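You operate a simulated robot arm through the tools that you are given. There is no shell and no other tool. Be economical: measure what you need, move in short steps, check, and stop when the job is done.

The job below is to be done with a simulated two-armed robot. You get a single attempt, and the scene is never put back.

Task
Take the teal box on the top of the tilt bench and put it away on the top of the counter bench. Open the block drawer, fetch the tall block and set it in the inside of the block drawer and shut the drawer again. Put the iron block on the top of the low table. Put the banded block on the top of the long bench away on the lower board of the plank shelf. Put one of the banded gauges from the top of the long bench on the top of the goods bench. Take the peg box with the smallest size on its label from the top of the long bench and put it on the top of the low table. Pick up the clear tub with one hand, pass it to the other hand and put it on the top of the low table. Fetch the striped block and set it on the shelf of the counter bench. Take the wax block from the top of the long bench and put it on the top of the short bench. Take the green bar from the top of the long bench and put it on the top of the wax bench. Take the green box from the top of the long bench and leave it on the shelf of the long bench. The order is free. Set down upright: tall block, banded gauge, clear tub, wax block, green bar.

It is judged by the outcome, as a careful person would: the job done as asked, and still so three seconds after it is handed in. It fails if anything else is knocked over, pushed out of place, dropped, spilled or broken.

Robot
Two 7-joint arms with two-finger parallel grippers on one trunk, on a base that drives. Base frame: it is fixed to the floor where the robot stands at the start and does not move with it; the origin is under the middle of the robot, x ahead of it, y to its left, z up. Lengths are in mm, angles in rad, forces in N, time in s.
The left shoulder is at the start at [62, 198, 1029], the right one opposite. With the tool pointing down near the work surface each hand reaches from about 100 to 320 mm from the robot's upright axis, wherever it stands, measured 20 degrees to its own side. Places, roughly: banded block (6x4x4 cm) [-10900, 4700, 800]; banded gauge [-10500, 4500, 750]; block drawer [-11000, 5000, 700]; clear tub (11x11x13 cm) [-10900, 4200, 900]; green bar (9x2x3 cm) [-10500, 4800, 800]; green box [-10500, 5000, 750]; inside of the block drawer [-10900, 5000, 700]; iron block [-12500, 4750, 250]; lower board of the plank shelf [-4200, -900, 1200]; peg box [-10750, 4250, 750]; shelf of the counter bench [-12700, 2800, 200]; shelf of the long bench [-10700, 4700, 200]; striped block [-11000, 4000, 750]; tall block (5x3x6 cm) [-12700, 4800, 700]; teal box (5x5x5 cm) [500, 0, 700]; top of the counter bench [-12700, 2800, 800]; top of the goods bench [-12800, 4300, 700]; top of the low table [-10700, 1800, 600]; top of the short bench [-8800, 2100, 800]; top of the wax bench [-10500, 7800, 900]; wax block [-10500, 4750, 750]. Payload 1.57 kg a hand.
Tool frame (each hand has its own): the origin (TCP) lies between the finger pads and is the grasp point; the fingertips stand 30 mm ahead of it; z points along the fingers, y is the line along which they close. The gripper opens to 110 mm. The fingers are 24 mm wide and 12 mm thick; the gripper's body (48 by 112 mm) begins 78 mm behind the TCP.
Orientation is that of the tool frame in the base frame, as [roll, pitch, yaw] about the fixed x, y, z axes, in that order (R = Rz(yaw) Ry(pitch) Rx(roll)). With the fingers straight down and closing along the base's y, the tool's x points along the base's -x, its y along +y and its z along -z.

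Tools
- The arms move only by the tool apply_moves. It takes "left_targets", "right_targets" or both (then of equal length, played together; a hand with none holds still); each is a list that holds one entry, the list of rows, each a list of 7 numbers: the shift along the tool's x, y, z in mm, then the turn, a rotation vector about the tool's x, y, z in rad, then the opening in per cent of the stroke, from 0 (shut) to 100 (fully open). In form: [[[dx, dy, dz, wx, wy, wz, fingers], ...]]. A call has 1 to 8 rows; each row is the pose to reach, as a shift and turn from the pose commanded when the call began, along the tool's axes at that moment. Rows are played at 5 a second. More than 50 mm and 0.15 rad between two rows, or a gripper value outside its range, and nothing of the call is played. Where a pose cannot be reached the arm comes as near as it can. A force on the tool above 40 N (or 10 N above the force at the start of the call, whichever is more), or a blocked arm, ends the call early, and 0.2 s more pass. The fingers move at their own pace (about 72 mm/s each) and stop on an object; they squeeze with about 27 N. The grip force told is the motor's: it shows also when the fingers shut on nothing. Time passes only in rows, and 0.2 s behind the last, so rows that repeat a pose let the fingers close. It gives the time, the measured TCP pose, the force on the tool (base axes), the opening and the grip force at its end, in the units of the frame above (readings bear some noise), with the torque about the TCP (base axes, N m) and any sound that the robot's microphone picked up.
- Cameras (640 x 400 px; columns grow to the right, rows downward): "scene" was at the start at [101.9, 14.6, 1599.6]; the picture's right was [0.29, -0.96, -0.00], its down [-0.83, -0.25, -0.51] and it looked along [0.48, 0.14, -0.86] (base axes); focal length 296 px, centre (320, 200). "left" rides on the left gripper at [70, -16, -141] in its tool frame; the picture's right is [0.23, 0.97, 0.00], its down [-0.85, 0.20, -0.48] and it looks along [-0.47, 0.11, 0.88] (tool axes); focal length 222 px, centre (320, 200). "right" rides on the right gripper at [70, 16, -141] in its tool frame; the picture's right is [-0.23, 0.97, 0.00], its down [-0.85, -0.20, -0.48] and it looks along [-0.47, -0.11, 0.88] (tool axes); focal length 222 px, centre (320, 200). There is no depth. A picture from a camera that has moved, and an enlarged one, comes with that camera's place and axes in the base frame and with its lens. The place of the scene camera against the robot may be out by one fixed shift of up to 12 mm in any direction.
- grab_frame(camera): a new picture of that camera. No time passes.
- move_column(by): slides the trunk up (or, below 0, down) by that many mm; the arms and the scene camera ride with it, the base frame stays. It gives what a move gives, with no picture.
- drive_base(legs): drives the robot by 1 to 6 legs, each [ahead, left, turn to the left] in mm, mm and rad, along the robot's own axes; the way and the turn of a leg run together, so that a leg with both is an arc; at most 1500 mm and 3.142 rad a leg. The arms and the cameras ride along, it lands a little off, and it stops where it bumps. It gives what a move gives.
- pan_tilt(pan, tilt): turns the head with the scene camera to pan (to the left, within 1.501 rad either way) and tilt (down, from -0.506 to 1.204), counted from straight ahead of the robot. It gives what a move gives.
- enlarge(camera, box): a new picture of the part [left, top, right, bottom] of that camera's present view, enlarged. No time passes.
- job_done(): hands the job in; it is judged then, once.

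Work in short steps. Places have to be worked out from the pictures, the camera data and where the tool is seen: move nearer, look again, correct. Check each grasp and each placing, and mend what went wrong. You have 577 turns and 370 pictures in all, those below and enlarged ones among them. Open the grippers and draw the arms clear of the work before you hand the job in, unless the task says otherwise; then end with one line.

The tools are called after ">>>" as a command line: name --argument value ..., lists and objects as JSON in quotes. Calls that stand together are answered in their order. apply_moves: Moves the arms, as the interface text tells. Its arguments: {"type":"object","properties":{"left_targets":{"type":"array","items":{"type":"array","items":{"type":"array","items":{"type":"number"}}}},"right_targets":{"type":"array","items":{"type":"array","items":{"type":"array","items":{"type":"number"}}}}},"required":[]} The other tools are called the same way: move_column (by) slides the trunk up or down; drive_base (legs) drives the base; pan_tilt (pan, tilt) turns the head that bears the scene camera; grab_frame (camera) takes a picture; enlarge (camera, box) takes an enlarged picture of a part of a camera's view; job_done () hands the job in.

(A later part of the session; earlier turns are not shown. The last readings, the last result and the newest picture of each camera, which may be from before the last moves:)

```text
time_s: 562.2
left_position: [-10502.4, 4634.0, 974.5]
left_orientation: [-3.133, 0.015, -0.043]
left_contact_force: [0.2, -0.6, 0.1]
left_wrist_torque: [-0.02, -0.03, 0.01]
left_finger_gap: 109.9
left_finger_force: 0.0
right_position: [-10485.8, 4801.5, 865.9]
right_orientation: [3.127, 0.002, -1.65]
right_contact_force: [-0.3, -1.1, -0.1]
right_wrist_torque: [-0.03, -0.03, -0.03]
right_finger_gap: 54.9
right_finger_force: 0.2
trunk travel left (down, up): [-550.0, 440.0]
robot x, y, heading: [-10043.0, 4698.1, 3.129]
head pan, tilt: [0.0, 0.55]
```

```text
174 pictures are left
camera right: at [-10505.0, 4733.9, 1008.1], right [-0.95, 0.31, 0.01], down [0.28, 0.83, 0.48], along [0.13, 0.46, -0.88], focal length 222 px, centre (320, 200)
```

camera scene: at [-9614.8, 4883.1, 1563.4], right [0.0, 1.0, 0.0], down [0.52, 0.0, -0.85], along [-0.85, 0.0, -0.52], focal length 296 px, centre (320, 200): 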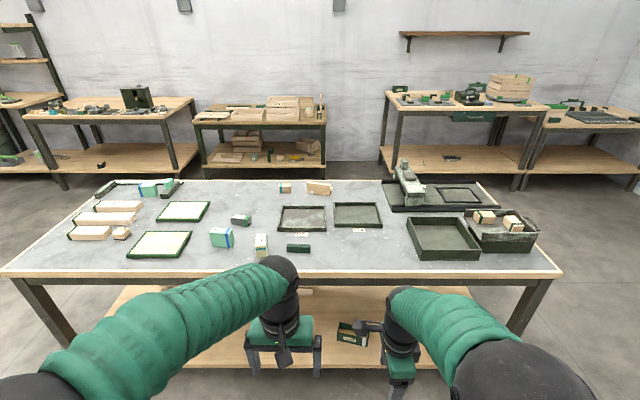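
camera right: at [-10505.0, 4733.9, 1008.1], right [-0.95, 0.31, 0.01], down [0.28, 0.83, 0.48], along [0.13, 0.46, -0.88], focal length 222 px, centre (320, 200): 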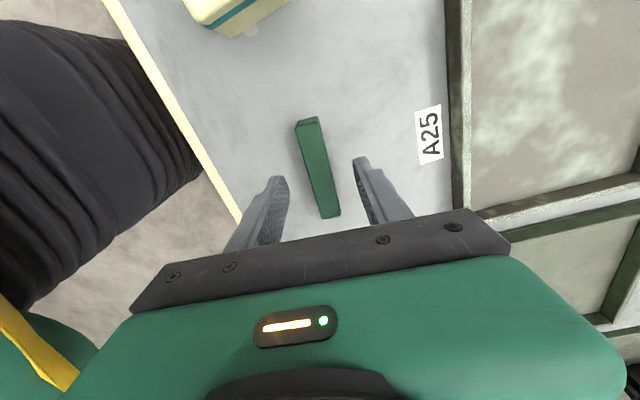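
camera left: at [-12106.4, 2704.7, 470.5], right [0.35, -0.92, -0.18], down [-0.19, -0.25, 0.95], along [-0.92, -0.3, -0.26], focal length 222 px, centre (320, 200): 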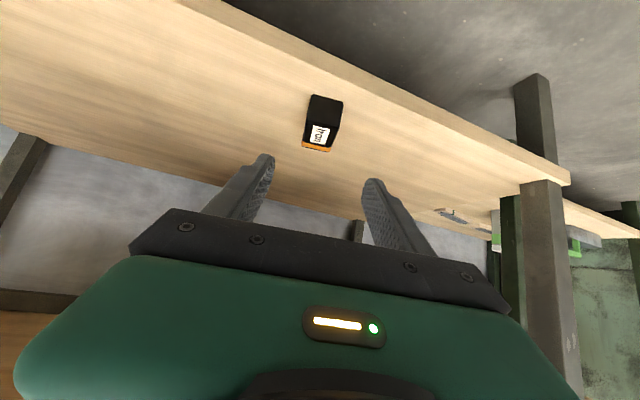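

>>> apply_moves --right_targets '[[[0, 0, 15, 0, 0, 0, 50], [0, 0, 29, 0, 0, 0, 50], [0, 0, 29, 0, 0, 0, 20], [0, 0, 29, 0, 0, 0, 0], [0, 0, 29, 0, 0, 0, 0], [0, 0, 29, 0, 0, 0, 0]]]'

>>> grab_frame --camera "right"

```text
time_s: 563.6
left_position: [-10503.2, 4632.6, 974.8]
left_orientation: [-3.133, 0.014, -0.042]
left_contact_force: [0.6, 0.0, -0.6]
left_wrist_torque: [0.01, -0.01, -0.02]
left_finger_gap: 110.0
left_finger_force: 0.1
right_position: [-10484.8, 4801.8, 837.2]
right_orientation: [3.129, 0.001, -1.653]
right_contact_force: [-0.1, 1.3, 0.1]
right_wrist_torque: [-0.02, 0.0, -0.01]
right_finger_gap: 18.5
right_finger_force: 26.9
trunk travel left (down, up): [-550.0, 440.0]
robot x, y, heading: [-10046.5, 4694.2, 3.133]
head pan, tilt: [0.0, 0.55]
```

```text
173 pictures are left
camera right: at [-10504.6, 4733.8, 979.8], right [-0.95, 0.31, 0.01], down [0.28, 0.83, 0.48], along [0.13, 0.46, -0.88], focal length 222 px, centre (320, 200)
```

right: 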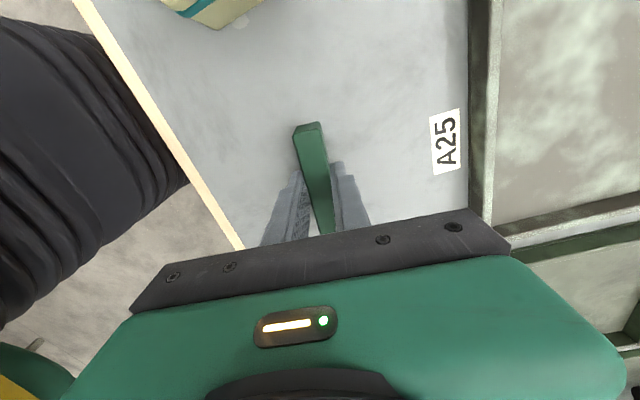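

The bar is gripped at 18.5 mm. I lift it gently and move it out to the right, clear of the wax block's side.

>>> apply_moves --right_targets '[[[0, 0, -5, 0, 0, 0, 0], [0, 0, -15, 0, 0, 0, 0], [0, 0, -35, 0, 0, 0, 0], [0, 0, -65, 0, 0, 0, 0], [-30, 0, -95, 0, 0, 0, 0], [-70, 0, -120, 0, 0, 0, 0], [-110, 0, -140, 0, 0, 0, 0], [-145, 0, -160, 0, 0, 0, 0]]]'

>>> grab_frame --camera "right"

>>> grab_frame --camera "left"

```text
time_s: 565.5
left_position: [-10502.3, 4635.4, 974.2]
left_orientation: [-3.135, 0.014, -0.044]
left_contact_force: [-0.3, -0.4, 0.2]
left_wrist_torque: [0.0, 0.03, -0.02]
left_finger_gap: 109.8
left_finger_force: 0.1
right_position: [-10469.3, 4950.6, 1001.6]
right_orientation: [3.127, 0.0, -1.654]
right_contact_force: [-0.2, 0.1, -0.1]
right_wrist_torque: [-0.01, 0.01, 0.0]
right_finger_gap: 19.0
right_finger_force: 26.6
trunk travel left (down, up): [-550.0, 440.0]
robot x, y, heading: [-10049.4, 4693.3, 3.128]
head pan, tilt: [0.0, 0.55]
```

```text
172 pictures are left
camera right: at [-10489.8, 4882.4, 1143.5], right [-0.95, 0.31, 0.01], down [0.28, 0.84, 0.48], along [0.13, 0.46, -0.88], focal length 222 px, centre (320, 200)
```

right: 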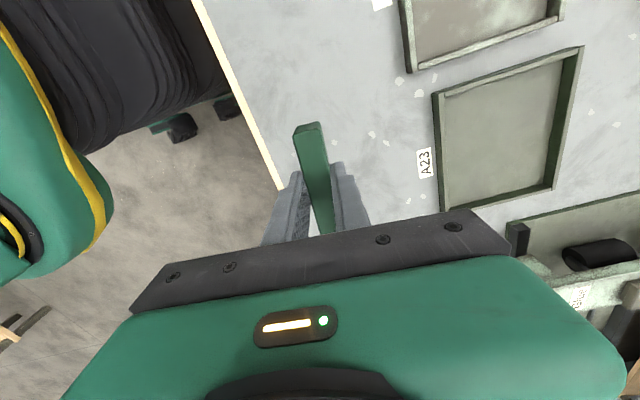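

```text
171 pictures are left
camera left: at [-10429.6, 4647.2, 1115.5], right [0.18, -0.98, -0.01], down [-0.86, -0.17, 0.49], along [-0.48, -0.08, -0.87], focal length 222 px, centre (320, 200)
```

left: 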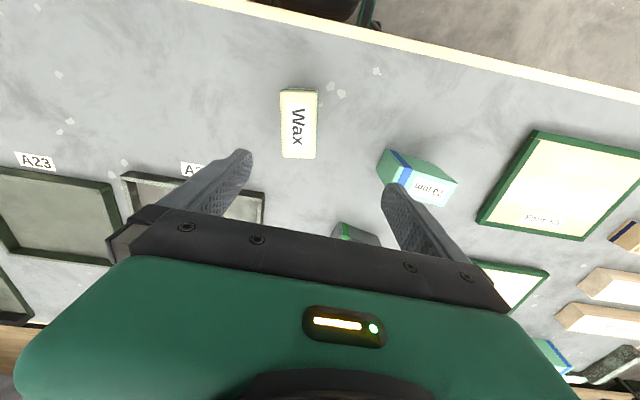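

The bar is held. The wax block is at [-10489, 4665], turned 0.13 rad. I align the left hand and descend partway.

>>> apply_moves --left_targets '[[[4, -10, 10, 0, 0, -0.06, 75], [8, -20, 30, 0, 0, -0.12, 75], [12, -31, 55, 0, 0, -0.175, 75], [12, -31, 80, 0, 0, -0.175, 75], [12, -31, 80, 0, 0, -0.175, 75]]]'

>>> grab_frame --camera "left"

```text
time_s: 566.6
left_position: [-10491.7, 4664.8, 895.1]
left_orientation: [-3.131, 0.014, 0.13]
left_contact_force: [0.6, -0.5, 0.9]
left_wrist_torque: [-0.02, 0.04, -0.02]
left_finger_gap: 82.8
left_finger_force: 0.1
right_position: [-10471.5, 4949.8, 1000.8]
right_orientation: [3.126, -0.001, -1.651]
right_contact_force: [0.6, 0.4, 0.0]
right_wrist_torque: [0.01, -0.03, -0.02]
right_finger_gap: 18.9
right_finger_force: 26.3
trunk travel left (down, up): [-550.0, 440.0]
robot x, y, heading: [-10046.5, 4698.8, 3.137]
head pan, tilt: [0.0, 0.55]
```

```text
170 pictures are left
camera left: at [-10421.2, 4690.2, 1036.1], right [0.35, -0.94, -0.01], down [-0.81, -0.31, 0.49], along [-0.46, -0.16, -0.87], focal length 222 px, centre (320, 200)
```

left: 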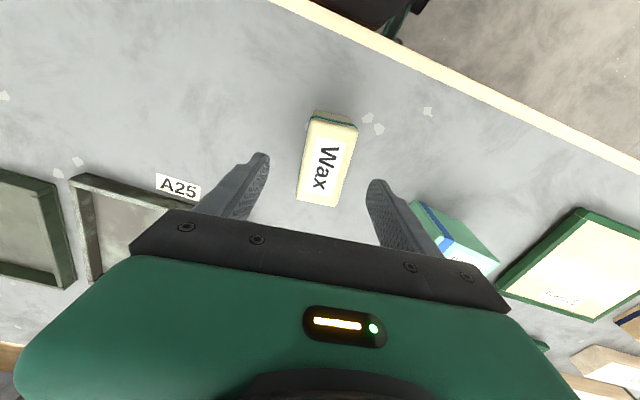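

>>> apply_moves --left_targets '[[[0, 7, 15, 0, 0, 0, 70], [0, 7, 35, 0, 0, 0, 70], [0, 7, 56, 0, 0, 0, 70], [0, 7, 56, 0, 0, 0, 40], [0, 7, 56, 0, 0, 0, 0], [0, 7, 56, 0, 0, 0, 0], [0, 7, 56, 0, 0, 0, 0]]]'

>>> grab_frame --camera "left"

```text
time_s: 568.2
left_position: [-10490.9, 4661.7, 840.3]
left_orientation: [-3.132, 0.011, 0.132]
left_contact_force: [-0.5, -0.6, 0.1]
left_wrist_torque: [0.0, 0.02, 0.06]
left_finger_gap: 39.8
left_finger_force: 27.3
right_position: [-10471.7, 4949.3, 1000.8]
right_orientation: [3.127, 0.001, -1.653]
right_contact_force: [-0.4, 0.3, 0.2]
right_wrist_torque: [0.02, 0.01, 0.04]
right_finger_gap: 19.1
right_finger_force: 27.2
trunk travel left (down, up): [-550.0, 440.0]
robot x, y, heading: [-10044.2, 4695.2, 3.134]
head pan, tilt: [0.0, 0.55]
```

```text
169 pictures are left
camera left: at [-10421.5, 4685.0, 981.2], right [0.35, -0.94, -0.01], down [-0.82, -0.31, 0.49], along [-0.46, -0.16, -0.87], focal length 222 px, centre (320, 200)
```

left: 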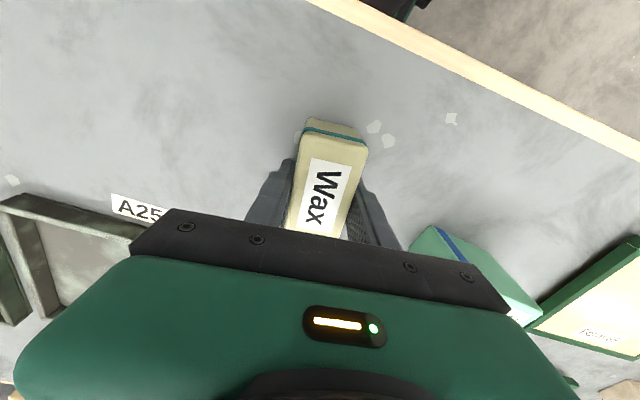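

Gripped at 39.8 mm. I lift the wax block slowly.

>>> apply_moves --left_targets '[[[0, 0, -5, 0, 0, 0, 0], [0, 0, -15, 0, 0, 0, 0], [0, 0, -35, 0, 0, 0, 0], [0, 0, -65, 0, 0, 0, 0], [0, 0, -100, 0, 0, 0, 0], [20, 0, -140, 0, 0, 0, 0], [60, 0, -160, 0, 0, 0, 0]]]'

>>> grab_frame --camera "left"

```text
time_s: 569.9
left_position: [-10426.1, 4670.3, 999.5]
left_orientation: [-3.131, 0.014, 0.131]
left_contact_force: [1.1, -0.1, -1.3]
left_wrist_torque: [-0.08, 0.04, 0.02]
left_finger_gap: 39.6
left_finger_force: 26.8
right_position: [-10470.0, 4947.8, 1001.4]
right_orientation: [3.123, 0.001, -1.653]
right_contact_force: [-0.1, 0.6, -0.1]
right_wrist_torque: [0.02, 0.06, -0.02]
right_finger_gap: 18.7
right_finger_force: 26.9
trunk travel left (down, up): [-550.0, 440.0]
robot x, y, heading: [-10046.3, 4695.6, 3.129]
head pan, tilt: [0.0, 0.55]
```

```text
168 pictures are left
camera left: at [-10356.7, 4693.2, 1140.3], right [0.35, -0.94, -0.01], down [-0.81, -0.31, 0.49], along [-0.46, -0.16, -0.87], focal length 222 px, centre (320, 200)
```

left: 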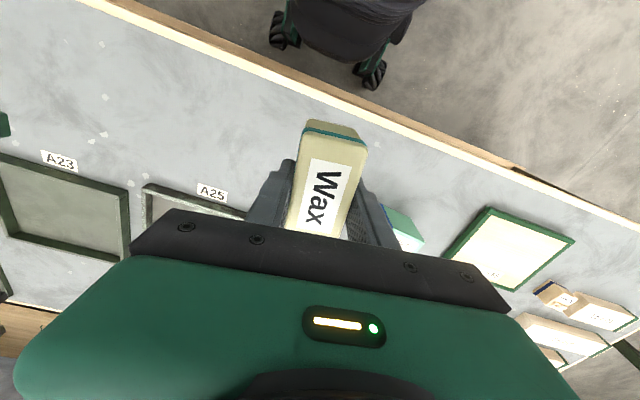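

Both are secure. I draw back, turn to face north, and drive toward the wax bench.

>>> drive_base --legs '[[-380, 0, 0], [0, 0, -1.56], [900, 0, 0], [800, 0, 0]]'

>>> pan_tilt --pan 0.3 --tilt 0.4

>>> grab_frame --camera "scene"

```text
time_s: 584.2
left_position: [-9817.4, 6778.7, 998.8]
left_orientation: [-3.132, 0.014, -1.39]
left_contact_force: [1.4, 0.6, -1.9]
left_wrist_torque: [0.0, -0.02, 0.0]
left_finger_gap: 39.7
left_finger_force: 26.7
right_position: [-9539.9, 6835.8, 1001.4]
right_orientation: [3.127, 0.0, 3.109]
right_contact_force: [-0.5, 0.3, -0.8]
right_wrist_torque: [0.0, 0.02, 0.04]
right_finger_gap: 18.7
right_finger_force: 26.8
trunk travel left (down, up): [-550.0, 440.0]
robot x, y, heading: [-9768.4, 6398.7, 1.61]
head pan, tilt: [0.0, 0.55]
```

```text
time_s: 585.0
left_position: [-9816.8, 6779.1, 998.9]
left_orientation: [-3.132, 0.012, -1.391]
left_contact_force: [-1.0, -0.3, -2.1]
left_wrist_torque: [0.01, -0.02, 0.03]
left_finger_gap: 39.6
left_finger_force: 26.9
right_position: [-9539.8, 6834.8, 1000.9]
right_orientation: [3.125, -0.001, 3.109]
right_contact_force: [0.1, 0.4, -1.0]
right_wrist_torque: [0.0, -0.02, 0.0]
right_finger_gap: 18.6
right_finger_force: 27.1
trunk travel left (down, up): [-550.0, 440.0]
robot x, y, heading: [-9769.6, 6397.9, 1.607]
head pan, tilt: [0.3, 0.4]
```

```text
167 pictures are left
camera scene: at [-9796.9, 6514.0, 1577.0], right [0.94, 0.33, 0.0], down [0.13, -0.37, -0.92], along [-0.31, 0.87, -0.39], focal length 296 px, centre (320, 200)
```

scene: 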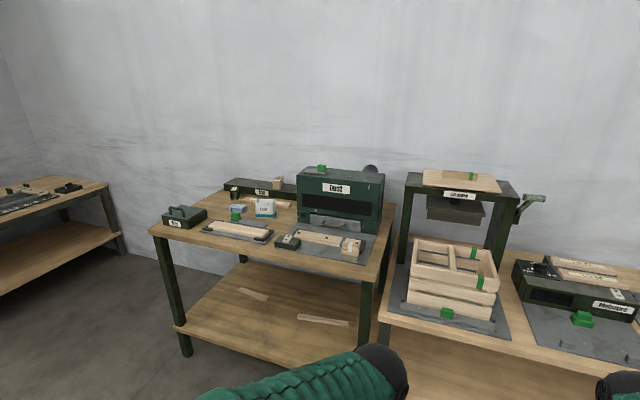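

>>> enlarge --camera "scene" --box '[140, 160, 410, 290]'

```text
2.37 times, centred on (275, 225) of scene
camera zoom: at [-9796.9, 6514.0, 1577.0], right [0.94, 0.33, 0.0], down [0.13, -0.37, -0.92], along [-0.31, 0.87, -0.39], focal length 702 px, centre (427, 141)
```

zoom: 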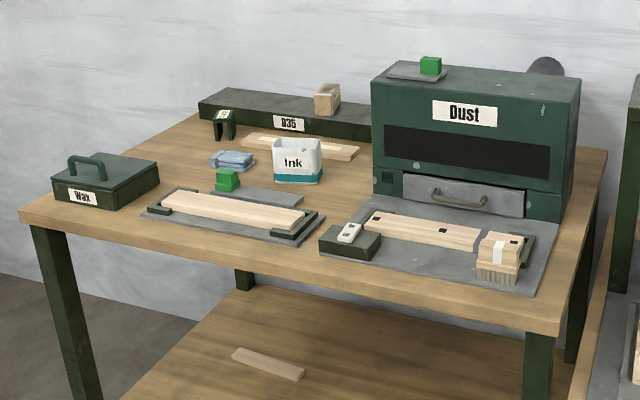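

The wax bench's front strip (y 7384–7486 at z≈900) is free in front of the first mat. I raise the column and move so the right hand can set the bar at about [-10560, 7430].

>>> move_column --by 150

>>> drive_base --legs '[[400, 0, -0.036], [0, 1000, 0]]'

>>> pan_tilt --pan -0.2 --tilt 0.7

>>> grab_frame --camera "scene"

```text
time_s: 586.8
left_position: [-9816.6, 6778.2, 1149.2]
left_orientation: [-3.131, 0.016, -1.391]
left_contact_force: [-0.2, 1.1, -1.1]
left_wrist_torque: [0.06, 0.03, 0.0]
left_finger_gap: 39.7
left_finger_force: 27.3
right_position: [-9540.0, 6835.1, 1149.8]
right_orientation: [3.124, -0.001, 3.107]
right_contact_force: [0.6, -0.3, -0.4]
right_wrist_torque: [-0.02, -0.02, -0.01]
right_finger_gap: 18.9
right_finger_force: 27.0
trunk travel left (down, up): [-700.0, 290.0]
robot x, y, heading: [-9770.7, 6395.9, 1.609]
head pan, tilt: [0.3, 0.4]
```

```text
time_s: 594.0
left_position: [-10797.4, 7188.8, 1149.3]
left_orientation: [-3.133, 0.014, -1.421]
left_contact_force: [0.1, 0.4, -2.0]
left_wrist_torque: [-0.04, 0.02, 0.02]
left_finger_gap: 39.8
left_finger_force: 27.4
right_position: [-10518.0, 7236.7, 1150.8]
right_orientation: [3.128, -0.002, 3.077]
right_contact_force: [0.3, 0.1, -0.3]
right_wrist_torque: [-0.02, 0.03, 0.0]
right_finger_gap: 18.7
right_finger_force: 27.0
trunk travel left (down, up): [-700.0, 290.0]
robot x, y, heading: [-10764.1, 6804.6, 1.58]
head pan, tilt: [0.3, 0.4]
```

```text
time_s: 595.0
left_position: [-10799.9, 7186.9, 1148.1]
left_orientation: [-3.13, 0.015, -1.423]
left_contact_force: [0.3, 0.4, -0.9]
left_wrist_torque: [0.01, 0.0, 0.0]
left_finger_gap: 39.7
left_finger_force: 26.4
right_position: [-10519.7, 7234.0, 1150.8]
right_orientation: [3.125, 0.001, 3.077]
right_contact_force: [-0.2, -0.8, -0.2]
right_wrist_torque: [0.0, -0.03, 0.03]
right_finger_gap: 18.7
right_finger_force: 27.4
trunk travel left (down, up): [-700.0, 290.0]
robot x, y, heading: [-10767.7, 6809.3, 1.581]
head pan, tilt: [-0.201, 0.7]
```

```text
165 pictures are left
camera scene: at [-10742.9, 6917.9, 1700.2], right [0.98, -0.19, 0.0], down [-0.12, -0.63, -0.76], along [0.15, 0.75, -0.65], focal length 296 px, centre (320, 200)
```

scene: 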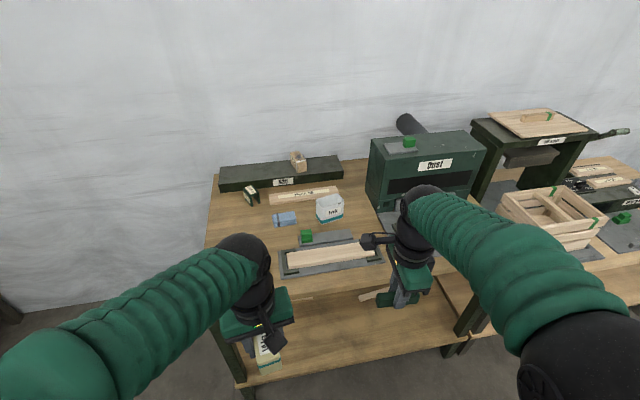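

>>> drive_base --legs '[[110, 38, -0.01]]'

>>> apply_moves --right_targets '[[[0, 30, 30, 0, 0, 0, 0], [0, 60, 60, 0, 0, 0, 0], [0, 85, 95, 0, 0, 0, 0], [0, 85, 130, 0, 0, 0, 0]]]'

>>> grab_frame --camera "right"

```text
time_s: 596.2
left_position: [-10826.9, 7295.5, 1148.4]
left_orientation: [-3.138, 0.016, -1.432]
left_contact_force: [0.3, -0.3, -0.9]
left_wrist_torque: [-0.03, 0.09, 0.0]
left_finger_gap: 39.9
left_finger_force: 26.7
right_position: [-10546.3, 7340.5, 1150.0]
right_orientation: [3.124, -0.006, 3.068]
right_contact_force: [1.0, -0.1, -0.1]
right_wrist_torque: [-0.01, 0.1, 0.0]
right_finger_gap: 18.7
right_finger_force: 26.8
trunk travel left (down, up): [-700.0, 290.0]
robot x, y, heading: [-10804.9, 6920.0, 1.567]
head pan, tilt: [-0.201, 0.7]
```

```text
time_s: 597.2
left_position: [-10834.7, 7297.7, 1147.3]
left_orientation: [-3.13, 0.014, -1.433]
left_contact_force: [0.4, -0.1, -2.4]
left_wrist_torque: [0.01, 0.0, 0.0]
left_finger_gap: 39.8
left_finger_force: 27.3
right_position: [-10551.1, 7433.3, 1023.2]
right_orientation: [3.126, 0.0, 3.067]
right_contact_force: [-0.4, 0.3, -0.5]
right_wrist_torque: [-0.02, 0.0, -0.02]
right_finger_gap: 18.8
right_finger_force: 27.1
trunk travel left (down, up): [-700.0, 290.0]
robot x, y, heading: [-10803.6, 6917.1, 1.573]
head pan, tilt: [-0.201, 0.7]
```

```text
164 pictures are left
camera right: at [-10619.8, 7451.7, 1165.9], right [0.3, 0.95, 0.02], down [0.84, -0.27, 0.47], along [0.46, -0.13, -0.88], focal length 222 px, centre (320, 200)
```

right: 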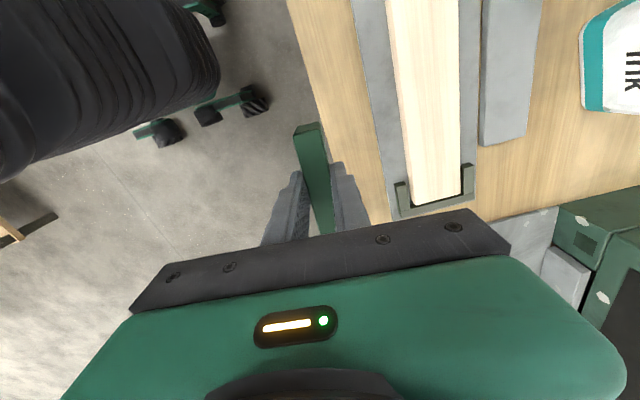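

Matching both cameras, the bench top is nearer z≈811 and its edge at y≈7449, strip to 7525. I drive 54 mm forward and lower partway.

>>> drive_base --legs '[[54, 0, 0]]'

>>> apply_moves --right_targets '[[[0, 0, 40, 0, 0, 0, 0], [0, 0, 80, 0, 0, 0, 0], [0, 0, 110, 0, 0, 0, 0], [0, 0, 110, 0, 0, 0, 0]]]'

>>> grab_frame --camera "right"

```text
time_s: 598.1
left_position: [-10837.7, 7344.5, 1152.1]
left_orientation: [-3.129, 0.021, -1.434]
left_contact_force: [0.0, -0.4, -1.2]
left_wrist_torque: [-0.04, -0.01, -0.01]
left_finger_gap: 39.6
left_finger_force: 27.0
right_position: [-10554.5, 7479.3, 1029.3]
right_orientation: [3.117, 0.003, 3.068]
right_contact_force: [0.0, 0.3, 0.5]
right_wrist_torque: [0.02, 0.0, 0.03]
right_finger_gap: 19.0
right_finger_force: 27.4
trunk travel left (down, up): [-700.0, 290.0]
robot x, y, heading: [-10803.2, 6972.5, 1.569]
head pan, tilt: [-0.201, 0.7]
```

```text
time_s: 599.1
left_position: [-10833.9, 7347.3, 1151.1]
left_orientation: [-3.131, 0.015, -1.433]
left_contact_force: [-0.3, 0.5, -2.1]
left_wrist_torque: [0.01, 0.0, -0.01]
left_finger_gap: 39.9
left_finger_force: 27.2
right_position: [-10553.8, 7484.1, 917.0]
right_orientation: [3.12, 0.002, 3.067]
right_contact_force: [6.0, -9.4, 25.7]
right_wrist_torque: [0.16, 0.15, 0.0]
right_finger_gap: 18.6
right_finger_force: 27.1
trunk travel left (down, up): [-700.0, 290.0]
robot x, y, heading: [-10801.4, 6969.4, 1.57]
head pan, tilt: [-0.201, 0.7]
```

```text
163 pictures are left
camera right: at [-10622.2, 7503.3, 1059.6], right [0.3, 0.95, 0.02], down [0.84, -0.27, 0.48], along [0.46, -0.12, -0.88], focal length 222 px, centre (320, 200)
```

right: 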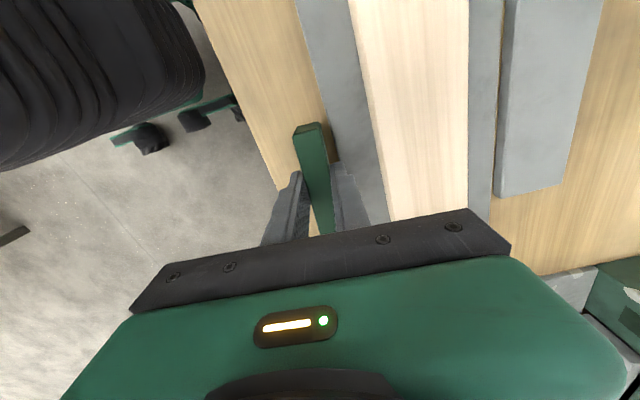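

The bar has touched down (bench top ≈ z 881), lying between the bench edge (7450) and the mat (7523). I ease up, open, and rise.

>>> apply_moves --right_targets '[[[0, 0, -3, 0, 0, 0, 0], [0, 0, -3, 0, 0, 0, 25], [0, 0, -3, 0, 0, 0, 38], [0, 0, -3, 0, 0, 0, 38], [0, 0, -30, 0, 0, 0, 38], [0, 0, -70, 0, 0, 0, 38], [0, 0, -115, 0, 0, 0, 38], [0, 0, -160, 0, 0, 0, 38]]]'

>>> grab_frame --camera "right"

```text
time_s: 600.9
left_position: [-10836.1, 7351.4, 1149.5]
left_orientation: [-3.128, 0.014, -1.433]
left_contact_force: [0.3, -1.0, -0.9]
left_wrist_torque: [0.0, 0.01, -0.02]
left_finger_gap: 39.7
left_finger_force: 26.8
right_position: [-10552.1, 7487.5, 1073.6]
right_orientation: [3.124, 0.0, 3.068]
right_contact_force: [0.3, -0.3, -0.2]
right_wrist_torque: [0.02, 0.02, 0.02]
right_finger_gap: 41.9
right_finger_force: 0.1
trunk travel left (down, up): [-700.0, 290.0]
robot x, y, heading: [-10801.0, 6972.3, 1.574]
head pan, tilt: [-0.201, 0.7]
```

```text
162 pictures are left
camera right: at [-10620.0, 7506.9, 1216.8], right [0.3, 0.95, 0.02], down [0.84, -0.27, 0.48], along [0.46, -0.13, -0.88], focal length 222 px, centre (320, 200)
```

right: 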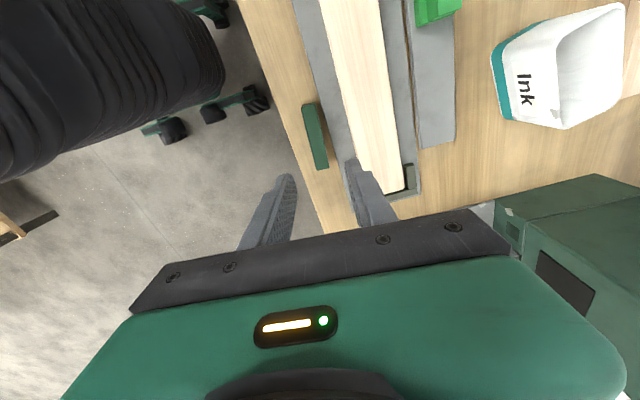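

The green bar stands on the wax bench. I retract and go around to the long bench's west aisle for the banded block.

>>> apply_moves --right_targets '[[[0, -45, 0, 0, 0, 0, 38], [0, -90, 0, 0, 0, 0, 60], [0, -130, 0, 0, 0, 0, 100]]]'

>>> drive_base --legs '[[-150, 0, 0], [0, 900, 0], [-1000, 0, 0]]'

>>> pan_tilt --pan -1.4 --tilt 0.5

>>> grab_frame --camera "scene"

```text
time_s: 601.7
left_position: [-10835.5, 7350.1, 1150.4]
left_orientation: [-3.129, 0.014, -1.433]
left_contact_force: [0.0, 0.1, -1.7]
left_wrist_torque: [0.0, 0.0, 0.03]
left_finger_gap: 39.8
left_finger_force: 27.0
right_position: [-10562.8, 7359.0, 1073.5]
right_orientation: [3.122, 0.0, 3.067]
right_contact_force: [0.4, 0.8, 0.0]
right_wrist_torque: [0.02, -0.03, 0.01]
right_finger_gap: 110.0
right_finger_force: 0.0
trunk travel left (down, up): [-700.0, 290.0]
robot x, y, heading: [-10801.1, 6969.8, 1.57]
head pan, tilt: [-0.201, 0.7]
```

```text
time_s: 612.1
left_position: [-11739.8, 6224.8, 1149.9]
left_orientation: [-3.129, 0.014, -1.424]
left_contact_force: [0.2, 0.4, -2.7]
left_wrist_torque: [0.01, 0.01, -0.02]
left_finger_gap: 39.5
left_finger_force: 26.3
right_position: [-11464.5, 6233.6, 1072.7]
right_orientation: [3.124, 0.002, 3.075]
right_contact_force: [-0.8, 0.3, 0.5]
right_wrist_torque: [0.0, -0.03, 0.0]
right_finger_gap: 110.0
right_finger_force: 0.0
trunk travel left (down, up): [-700.0, 290.0]
robot x, y, heading: [-11703.5, 5845.6, 1.583]
head pan, tilt: [-0.201, 0.7]
```

```text
time_s: 613.5
left_position: [-11737.6, 6222.1, 1148.4]
left_orientation: [-3.129, 0.015, -1.424]
left_contact_force: [-0.8, -0.3, -1.3]
left_wrist_torque: [0.02, 0.0, -0.01]
left_finger_gap: 39.4
left_finger_force: 26.7
right_position: [-11465.4, 6233.6, 1072.8]
right_orientation: [3.123, 0.001, 3.074]
right_contact_force: [0.6, 0.3, 0.5]
right_wrist_torque: [0.0, 0.0, 0.03]
right_finger_gap: 110.0
right_finger_force: 0.0
trunk travel left (down, up): [-700.0, 290.0]
robot x, y, heading: [-11704.7, 5841.3, 1.577]
head pan, tilt: [-1.4, 0.499]
```

```text
161 pictures are left
camera scene: at [-11609.1, 5888.0, 1718.0], right [0.18, -0.98, 0.0], down [-0.47, -0.09, -0.88], along [0.86, 0.16, -0.48], focal length 296 px, centre (320, 200)
```

scene: 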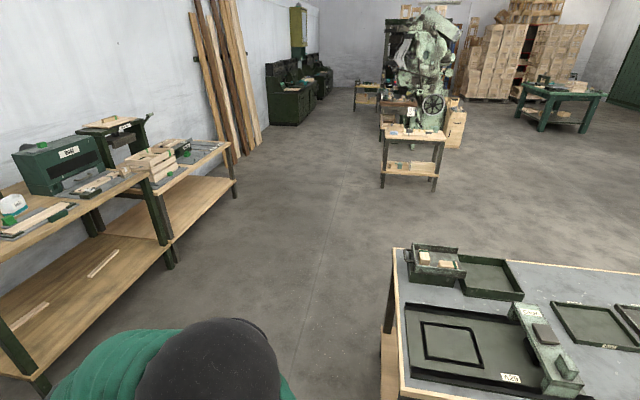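

>>> drive_base --legs '[[-1000, 0, 0], [0, 0, -1.577]]'

>>> pan_tilt --pan 0.0 --tilt 0.6

>>> grab_frame --camera "scene"

```text
time_s: 622.6
left_position: [-11309.5, 4875.5, 1149.2]
left_orientation: [-3.129, 0.015, -2.961]
left_contact_force: [0.0, -0.2, -1.3]
left_wrist_torque: [0.01, 0.01, 0.05]
left_finger_gap: 39.7
left_finger_force: 27.0
right_position: [-11291.2, 4601.4, 1073.4]
right_orientation: [3.124, 0.0, 1.536]
right_contact_force: [1.3, 0.2, 0.3]
right_wrist_torque: [0.02, -0.01, -0.02]
right_finger_gap: 109.9
right_finger_force: 0.0
trunk travel left (down, up): [-700.0, 290.0]
robot x, y, heading: [-11686.2, 4827.5, 0.042]
head pan, tilt: [-1.4, 0.499]
```

```text
time_s: 624.1
left_position: [-11309.0, 4874.7, 1148.2]
left_orientation: [-3.13, 0.016, -2.963]
left_contact_force: [-0.8, 0.0, -0.7]
left_wrist_torque: [0.01, 0.0, -0.01]
left_finger_gap: 39.5
left_finger_force: 27.2
right_position: [-11292.4, 4600.6, 1073.7]
right_orientation: [3.12, 0.0, 1.538]
right_contact_force: [-0.2, -0.2, 0.3]
right_wrist_torque: [0.0, -0.01, -0.01]
right_finger_gap: 109.9
right_finger_force: 0.0
trunk travel left (down, up): [-700.0, 290.0]
robot x, y, heading: [-11686.8, 4825.4, 0.042]
head pan, tilt: [0.0, 0.6]
```

```text
160 pictures are left
camera scene: at [-11561.3, 4826.4, 1708.8], right [0.04, -1.0, 0.0], down [-0.57, -0.02, -0.82], along [0.82, 0.03, -0.57], focal length 296 px, centre (320, 200)
```

scene: 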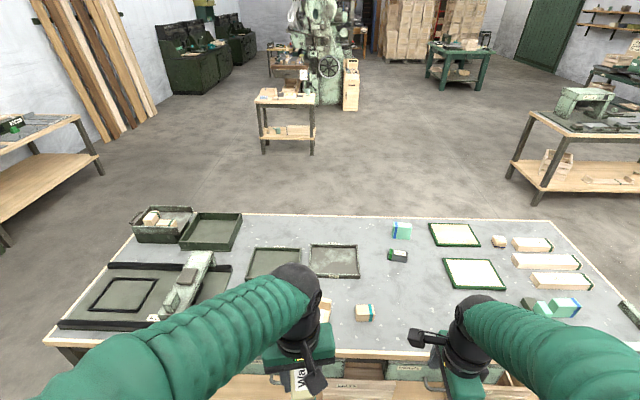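

>>> enlarge --camera "scene" --box '[310, 280, 420, 350]'

```text
5.71 times, centred on (365, 315) of scene
camera zoom: at [-11561.3, 4826.4, 1708.8], right [0.04, -1.0, 0.0], down [-0.57, -0.02, -0.82], along [0.82, 0.03, -0.57], focal length 1693 px, centre (63, -457)
```

zoom: 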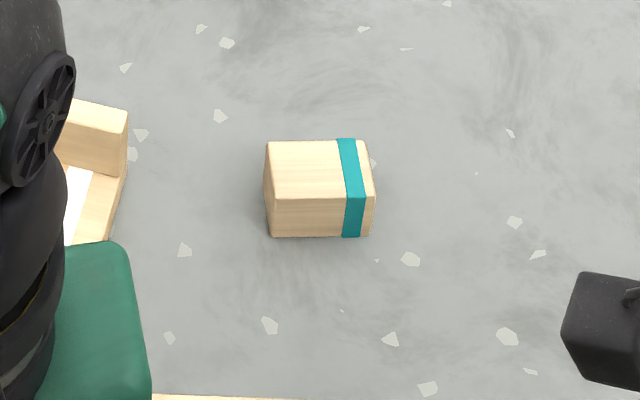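

The banded block (6 cm along y) is near [-10955, 4697]. I square up, lower the column, and turn the right hand back to neutral, then tilt it.

>>> drive_base --legs '[[95, -10, -0.042]]'

>>> move_column --by -150

>>> apply_moves --right_targets '[[[0, 0, 0, 0, 0, -0.14, 100], [0, 0, 0, 0, 0, -0.28, 100], [0, 0, 0, 0, 0, -0.42, 100], [0, 0, 0, 0, 0, -0.56, 100], [0, 0, 0, 0, 0, -0.7, 100], [0, 0, 0, 0, 0, -0.84, 100], [0, 0, 0, 0, 0, -0.98, 100], [0, 0, 0, 0, 0, -1.12, 100]]]'

>>> apply_moves --right_targets '[[[0, 0, 0, 0, 0, -0.14, 100], [0, 0, 0, 0, 0, -0.28, 100], [0, 0, 0, 0, 0, -0.42, 100], [0, 0, 0, 0, 0, -0.52, 100]]]'

```text
time_s: 625.2
left_position: [-11217.1, 4854.0, 1149.7]
left_orientation: [-3.127, 0.017, -3.005]
left_contact_force: [0.0, 0.5, -2.0]
left_wrist_torque: [0.0, 0.01, 0.03]
left_finger_gap: 39.4
left_finger_force: 26.9
right_position: [-11210.6, 4580.7, 1075.2]
right_orientation: [3.118, 0.005, 1.495]
right_contact_force: [-0.1, -0.1, 0.3]
right_wrist_torque: [0.02, 0.0, -0.01]
right_finger_gap: 110.2
right_finger_force: 0.1
trunk travel left (down, up): [-700.0, 290.0]
robot x, y, heading: [-11590.8, 4819.2, -0.007]
head pan, tilt: [0.0, 0.6]
```

```text
time_s: 627.0
left_position: [-11212.1, 4850.2, 999.3]
left_orientation: [-3.131, 0.013, -3.006]
left_contact_force: [-0.2, 0.5, -2.2]
left_wrist_torque: [0.01, 0.03, 0.0]
left_finger_gap: 39.7
left_finger_force: 27.4
right_position: [-11207.5, 4576.8, 923.0]
right_orientation: [3.122, -0.001, 1.493]
right_contact_force: [0.3, 0.5, 0.2]
right_wrist_torque: [0.03, -0.01, -0.01]
right_finger_gap: 109.8
right_finger_force: 0.1
trunk travel left (down, up): [-550.0, 440.0]
robot x, y, heading: [-11590.1, 4821.2, -0.004]
head pan, tilt: [0.0, 0.6]
```

```text
time_s: 628.8
left_position: [-11211.9, 4850.8, 1000.0]
left_orientation: [-3.131, 0.014, -3.005]
left_contact_force: [0.2, 0.0, -1.3]
left_wrist_torque: [0.01, -0.03, 0.04]
left_finger_gap: 39.7
left_finger_force: 26.4
right_position: [-11206.3, 4575.8, 922.9]
right_orientation: [3.135, 0.018, 2.615]
right_contact_force: [0.8, -0.2, 0.3]
right_wrist_torque: [0.01, 0.02, 0.0]
right_finger_gap: 110.1
right_finger_force: 0.1
trunk travel left (down, up): [-550.0, 440.0]
robot x, y, heading: [-11588.1, 4819.5, -0.009]
head pan, tilt: [0.0, 0.6]
```

```text
time_s: 629.8
left_position: [-11213.1, 4851.2, 999.5]
left_orientation: [-3.132, 0.014, -3.006]
left_contact_force: [0.4, 0.0, -2.2]
left_wrist_torque: [-0.01, -0.02, 0.02]
left_finger_gap: 39.6
left_finger_force: 26.4
right_position: [-11205.2, 4576.8, 922.2]
right_orientation: [-3.141, 0.019, 3.136]
right_contact_force: [0.1, -0.3, 0.0]
right_wrist_torque: [0.0, 0.02, 0.01]
right_finger_gap: 110.3
right_finger_force: 0.1
trunk travel left (down, up): [-550.0, 440.0]
robot x, y, heading: [-11593.9, 4819.9, -0.005]
head pan, tilt: [0.0, 0.6]
```

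>>> apply_moves --right_targets '[[[-15, 0, -10, 0, -0.14, 0, 100], [-30, 0, -20, 0, -0.28, 0, 100], [-45, 0, -30, 0, -0.42, 0, 100], [-60, 0, -40, 0, -0.56, 0, 100], [-75, 0, -50, 0, -0.7, 0, 100], [-90, 0, -60, 0, -0.8, 0, 100]]]'

>>> grab_frame --camera "right"

```text
time_s: 631.2
left_position: [-11212.3, 4848.1, 999.4]
left_orientation: [-3.129, 0.016, -3.006]
left_contact_force: [-1.2, -1.0, -1.1]
left_wrist_torque: [0.0, -0.01, 0.0]
left_finger_gap: 40.0
left_finger_force: 26.7
right_position: [-11123.0, 4572.2, 997.6]
right_orientation: [-3.121, 0.806, -3.134]
right_contact_force: [-0.2, -0.6, -0.9]
right_wrist_torque: [0.03, 0.0, 0.03]
right_finger_gap: 109.9
right_finger_force: 0.1
right hand out of reach, approached as far as the arm can: row 6
trunk travel left (down, up): [-550.0, 440.0]
robot x, y, heading: [-11591.8, 4820.8, -0.008]
head pan, tilt: [0.0, 0.6]
```

```text
158 pictures are left
camera right: at [-11273.3, 4590.1, 1045.6], right [0.16, 0.97, 0.15], down [0.24, -0.19, 0.95], along [0.96, -0.12, -0.27], focal length 222 px, centre (320, 200)
```

right: 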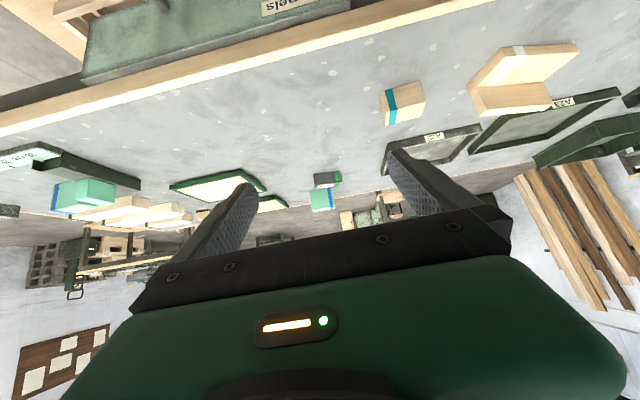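

The banded block is at about [-10950, 4700]. I move to a pre-grasp 130 mm back along the tilted axis.

>>> apply_moves --right_targets '[[[0, 32, 27, 0, 0, 0, 90], [-1, 64, 54, 0, 0, 0, 90], [-2, 96, 80, 0, 0, 0, 90], [-2, 128, 107, 0, 0, 0, 90], [-2, 128, 107, 0, 0, 0, 90]]]'

>>> grab_frame --camera "right"

```text
time_s: 632.4
left_position: [-11212.4, 4852.3, 998.3]
left_orientation: [-3.129, 0.014, -3.005]
left_contact_force: [0.3, -0.9, -1.2]
left_wrist_torque: [0.01, 0.02, 0.01]
left_finger_gap: 39.7
left_finger_force: 26.4
right_position: [-11070.1, 4679.9, 963.6]
right_orientation: [-3.138, 0.818, 3.136]
right_contact_force: [-0.5, 0.4, -0.8]
right_wrist_torque: [-0.05, 0.01, -0.01]
right_finger_gap: 99.3
right_finger_force: 0.0
right hand out of reach, approached as far as the arm can: row 3, 4, 5
trunk travel left (down, up): [-550.0, 440.0]
robot x, y, heading: [-11591.0, 4819.9, 0.0]
head pan, tilt: [0.0, 0.6]
```

```text
157 pictures are left
camera right: at [-11220.8, 4698.2, 1009.7], right [0.16, 0.97, 0.16], down [0.23, -0.2, 0.95], along [0.96, -0.12, -0.26], focal length 222 px, centre (320, 200)
```

right: 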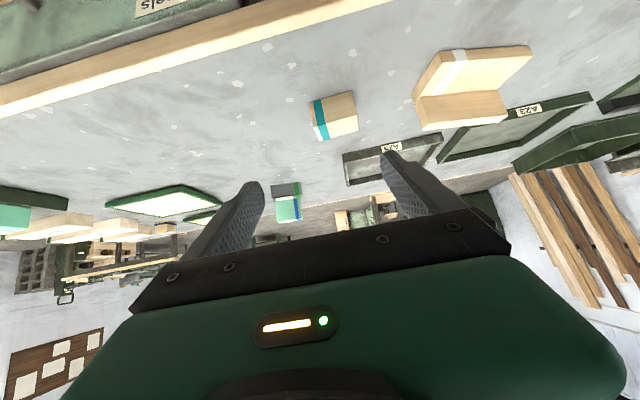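

At its inner limit; I back the base 70 mm and extend instead.

>>> drive_base --legs '[[-70, 0, 0]]'

>>> apply_moves --right_targets '[[[-9, 6, 24, 0, 0, 0, 90], [-18, 12, 49, 0, 0, 0, 90], [-28, 18, 73, 0, 0, 0, 90], [-37, 23, 97, 0, 0, 0, 90], [-37, 23, 97, 0, 0, 0, 90]]]'

>>> grab_frame --camera "right"

```text
time_s: 633.4
left_position: [-11282.1, 4850.1, 998.8]
left_orientation: [-3.131, 0.015, -3.006]
left_contact_force: [-0.2, -1.1, -1.2]
left_wrist_torque: [0.0, -0.05, 0.0]
left_finger_gap: 39.8
left_finger_force: 27.2
right_position: [-11138.3, 4679.2, 962.2]
right_orientation: [3.141, 0.816, 3.135]
right_contact_force: [0.6, -0.9, -0.1]
right_wrist_torque: [0.02, 0.0, 0.01]
right_finger_gap: 98.7
right_finger_force: 0.0
trunk travel left (down, up): [-550.0, 440.0]
robot x, y, heading: [-11664.3, 4820.7, -0.0]
head pan, tilt: [0.0, 0.6]
```

```text
time_s: 634.6
left_position: [-11282.8, 4850.3, 999.3]
left_orientation: [-3.129, 0.017, -3.005]
left_contact_force: [0.2, 0.2, -1.8]
left_wrist_torque: [0.02, -0.01, 0.0]
left_finger_gap: 39.7
left_finger_force: 26.7
right_position: [-11114.6, 4669.9, 983.0]
right_orientation: [-3.14, 0.821, 3.138]
right_contact_force: [0.5, -0.4, 1.4]
right_wrist_torque: [-0.02, 0.0, 0.0]
right_finger_gap: 98.9
right_finger_force: 0.0
right hand out of reach, approached as far as the arm can: row 1, 2, 3, 4, 5
trunk travel left (down, up): [-550.0, 440.0]
robot x, y, heading: [-11659.5, 4818.9, -0.004]
head pan, tilt: [0.0, 0.6]
```

```text
156 pictures are left
camera right: at [-11265.1, 4687.3, 1028.7], right [0.16, 0.97, 0.16], down [0.23, -0.2, 0.95], along [0.96, -0.12, -0.26], focal length 222 px, centre (320, 200)
```

right: 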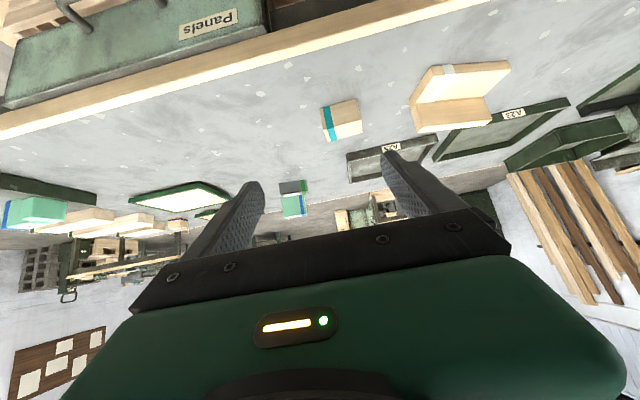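

The column is too high for this tilted pose. I lower it 110 mm and try again.

>>> move_column --by -110

>>> apply_moves --right_targets '[[[-15, 8, -15, 0, 0, 0, 90], [-30, 16, -15, 0, 0, 0, 90], [-45, 24, 0, 0, 0, 0, 90], [-60, 32, 15, 0, 0, 0, 90], [-60, 32, 15, 0, 0, 0, 90]]]'

```text
time_s: 636.0
left_position: [-11282.4, 4850.9, 890.3]
left_orientation: [-3.129, 0.017, -3.007]
left_contact_force: [-0.4, -0.1, -1.2]
left_wrist_torque: [-0.02, -0.04, 0.0]
left_finger_gap: 39.4
left_finger_force: 27.2
right_position: [-11114.8, 4670.0, 872.4]
right_orientation: [-3.139, 0.82, 3.137]
right_contact_force: [0.4, 0.4, -0.2]
right_wrist_torque: [0.0, -0.01, 0.02]
right_finger_gap: 98.9
right_finger_force: 0.1
trunk travel left (down, up): [-440.0, 550.0]
robot x, y, heading: [-11657.1, 4818.8, 0.002]
head pan, tilt: [0.0, 0.6]
```

```text
time_s: 637.2
left_position: [-11281.8, 4851.3, 889.2]
left_orientation: [-3.131, 0.018, -3.007]
left_contact_force: [-1.0, -0.1, -1.4]
left_wrist_torque: [0.03, -0.02, 0.02]
left_finger_gap: 39.8
left_finger_force: 27.4
right_position: [-11088.8, 4687.7, 917.9]
right_orientation: [-3.14, 0.82, 3.137]
right_contact_force: [-0.9, 0.0, 0.2]
right_wrist_torque: [-0.01, -0.01, 0.02]
right_finger_gap: 98.9
right_finger_force: 0.0
right hand out of reach, approached as far as the arm can: row 3, 4, 5
trunk travel left (down, up): [-440.0, 550.0]
robot x, y, heading: [-11660.0, 4819.2, -0.004]
head pan, tilt: [0.0, 0.6]
```

I shift the base 80 mm left so the block lies straight ahead of the right shoulder.

>>> drive_base --legs '[[0, 85, 0]]'

>>> apply_moves --right_targets '[[[-5, -20, 10, 0, 0, 0, 90], [-10, -40, 15, 0, 0, 0, 90], [-15, -60, 20, 0, 0, 0, 90], [-15, -70, 30, 0, 0, 0, 90], [-15, -70, 30, 0, 0, 0, 90]]]'

>>> grab_frame --camera "right"

```text
time_s: 638.3
left_position: [-11283.3, 4916.8, 889.3]
left_orientation: [3.136, 0.017, -3.009]
left_contact_force: [-0.4, -2.6, -1.7]
left_wrist_torque: [0.16, -0.06, -0.04]
left_finger_gap: 39.6
left_finger_force: 26.9
right_position: [-11088.5, 4753.3, 914.5]
right_orientation: [3.12, 0.819, 3.114]
right_contact_force: [0.5, -1.9, -0.2]
right_wrist_torque: [0.11, 0.01, 0.12]
right_finger_gap: 98.9
right_finger_force: 0.1
trunk travel left (down, up): [-440.0, 550.0]
robot x, y, heading: [-11660.0, 4900.8, 0.001]
head pan, tilt: [0.0, 0.6]
```

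```text
time_s: 639.5
left_position: [-11283.4, 4932.4, 890.6]
left_orientation: [-3.128, 0.015, -3.007]
left_contact_force: [-0.4, -1.2, -1.2]
left_wrist_torque: [0.03, 0.03, 0.01]
left_finger_gap: 39.4
left_finger_force: 27.1
right_position: [-11063.1, 4697.0, 914.4]
right_orientation: [-3.136, 0.82, 3.136]
right_contact_force: [-0.3, 0.3, -0.2]
right_wrist_torque: [0.01, -0.01, 0.01]
right_finger_gap: 99.1
right_finger_force: 0.0
right hand out of reach, approached as far as the arm can: row 4, 5
trunk travel left (down, up): [-440.0, 550.0]
robot x, y, heading: [-11661.6, 4901.9, -0.01]
head pan, tilt: [0.0, 0.6]
```

```text
155 pictures are left
camera right: at [-11214.0, 4715.5, 960.0], right [0.16, 0.97, 0.16], down [0.23, -0.2, 0.95], along [0.96, -0.12, -0.26], focal length 222 px, centre (320, 200)
```

right: 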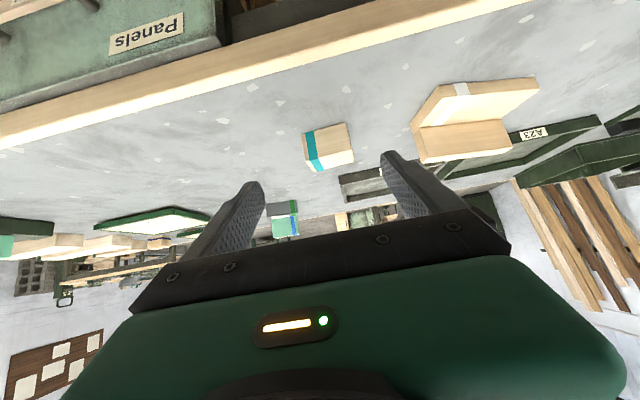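

The tilt needs a longer reach; I back off 150 mm and extend the arm instead.

>>> drive_base --legs '[[-150, 0, 0.01]]'

>>> apply_moves --right_targets '[[[-30, 0, 32, 0, 0, 0, 90], [-60, 0, 64, 0, 0, 0, 90], [-85, 0, 91, 0, 0, 0, 90], [-112, 0, 122, 0, 0, 0, 90], [-112, 0, 122, 0, 0, 0, 90]]]'

>>> grab_frame --camera "right"

```text
time_s: 640.9
left_position: [-11438.7, 4938.4, 890.0]
left_orientation: [-3.126, 0.014, -2.998]
left_contact_force: [-0.5, 0.1, -1.1]
left_wrist_torque: [-0.01, 0.01, 0.0]
left_finger_gap: 39.8
left_finger_force: 27.4
right_position: [-11216.5, 4705.0, 914.7]
right_orientation: [-3.133, 0.82, -3.134]
right_contact_force: [-0.7, 1.0, 0.0]
right_wrist_torque: [0.01, 0.01, 0.0]
right_finger_gap: 98.9
right_finger_force: 0.1
trunk travel left (down, up): [-440.0, 550.0]
robot x, y, heading: [-11815.5, 4903.0, 0.004]
head pan, tilt: [0.0, 0.6]
```

```text
time_s: 642.1
left_position: [-11440.4, 4937.2, 889.9]
left_orientation: [-3.126, 0.018, -2.998]
left_contact_force: [0.0, -0.3, -0.9]
left_wrist_torque: [-0.03, -0.06, 0.06]
left_finger_gap: 39.4
left_finger_force: 27.1
right_position: [-11193.8, 4688.7, 953.6]
right_orientation: [-3.135, 0.821, -3.137]
right_contact_force: [0.0, 0.4, -0.3]
right_wrist_torque: [0.03, 0.04, 0.04]
right_finger_gap: 99.1
right_finger_force: 0.0
right hand out of reach, approached as far as the arm can: row 1, 2, 3, 4, 5
trunk travel left (down, up): [-440.0, 550.0]
robot x, y, heading: [-11812.9, 4904.1, 0.007]
head pan, tilt: [0.0, 0.6]
```

```text
154 pictures are left
camera right: at [-11344.4, 4705.3, 999.7], right [0.15, 0.97, 0.16], down [0.23, -0.2, 0.95], along [0.96, -0.11, -0.26], focal length 222 px, centre (320, 200)
```

right: 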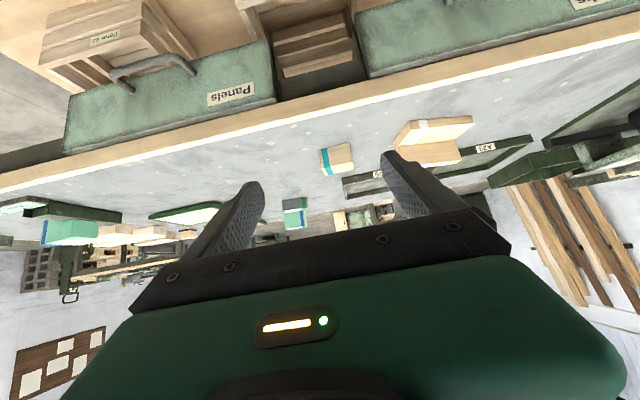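

>>> grab_frame --camera "scene"

```text
153 pictures are left
camera scene: at [-11689.3, 4896.0, 1448.8], right [0.01, -1.0, 0.0], down [-0.57, 0.0, -0.82], along [0.82, 0.01, -0.57], focal length 296 px, centre (320, 200)
```

scene: 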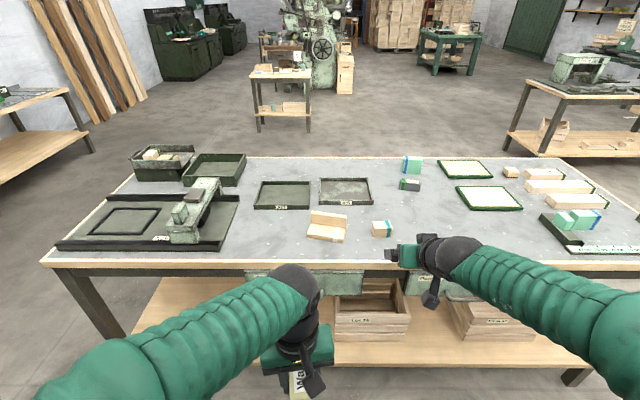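

The right arm's elbow has swung outward, limiting it. I untilt the hand and bring it back to its starting posture to reset the elbow.

>>> apply_moves --right_targets '[[[15, 0, -15, 0, 0.14, 0, 90], [30, 0, -30, 0, 0.28, 0, 90], [45, 0, -45, 0, 0.42, 0, 90], [60, 0, -60, 0, 0.56, 0, 90], [75, 0, -75, 0, 0.7, 0, 90], [90, 0, -90, 0, 0.82, 0, 90], [105, 0, -105, 0, 0.82, 0, 90]]]'

>>> grab_frame --camera "scene"

```text
time_s: 643.7
left_position: [-11439.4, 4938.2, 890.4]
left_orientation: [-3.126, 0.017, -2.996]
left_contact_force: [0.1, -0.4, -1.4]
left_wrist_torque: [-0.02, -0.03, 0.0]
left_finger_gap: 39.9
left_finger_force: 27.4
right_position: [-11350.5, 4684.0, 948.9]
right_orientation: [-3.133, 0.004, -3.14]
right_contact_force: [0.1, -0.2, -0.1]
right_wrist_torque: [0.02, 0.02, -0.02]
right_finger_gap: 99.0
right_finger_force: 0.0
right hand out of reach, approached as far as the arm can: row 4, 5, 6, 7
trunk travel left (down, up): [-440.0, 550.0]
robot x, y, heading: [-11814.5, 4902.9, 0.009]
head pan, tilt: [0.0, 0.6]
```

```text
152 pictures are left
camera scene: at [-11689.2, 4896.1, 1448.8], right [0.01, -1.0, 0.0], down [-0.57, 0.0, -0.82], along [0.82, 0.01, -0.57], focal length 296 px, centre (320, 200)
```

scene: 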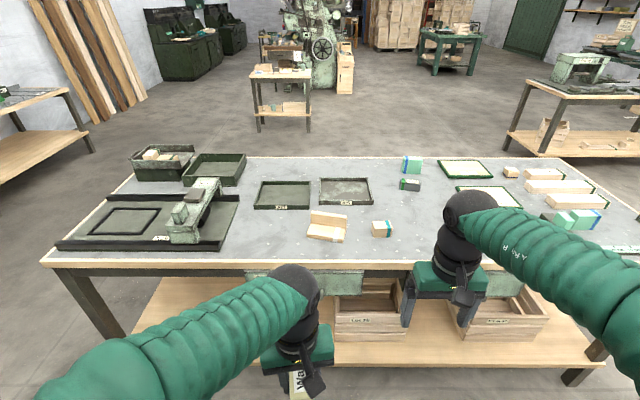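

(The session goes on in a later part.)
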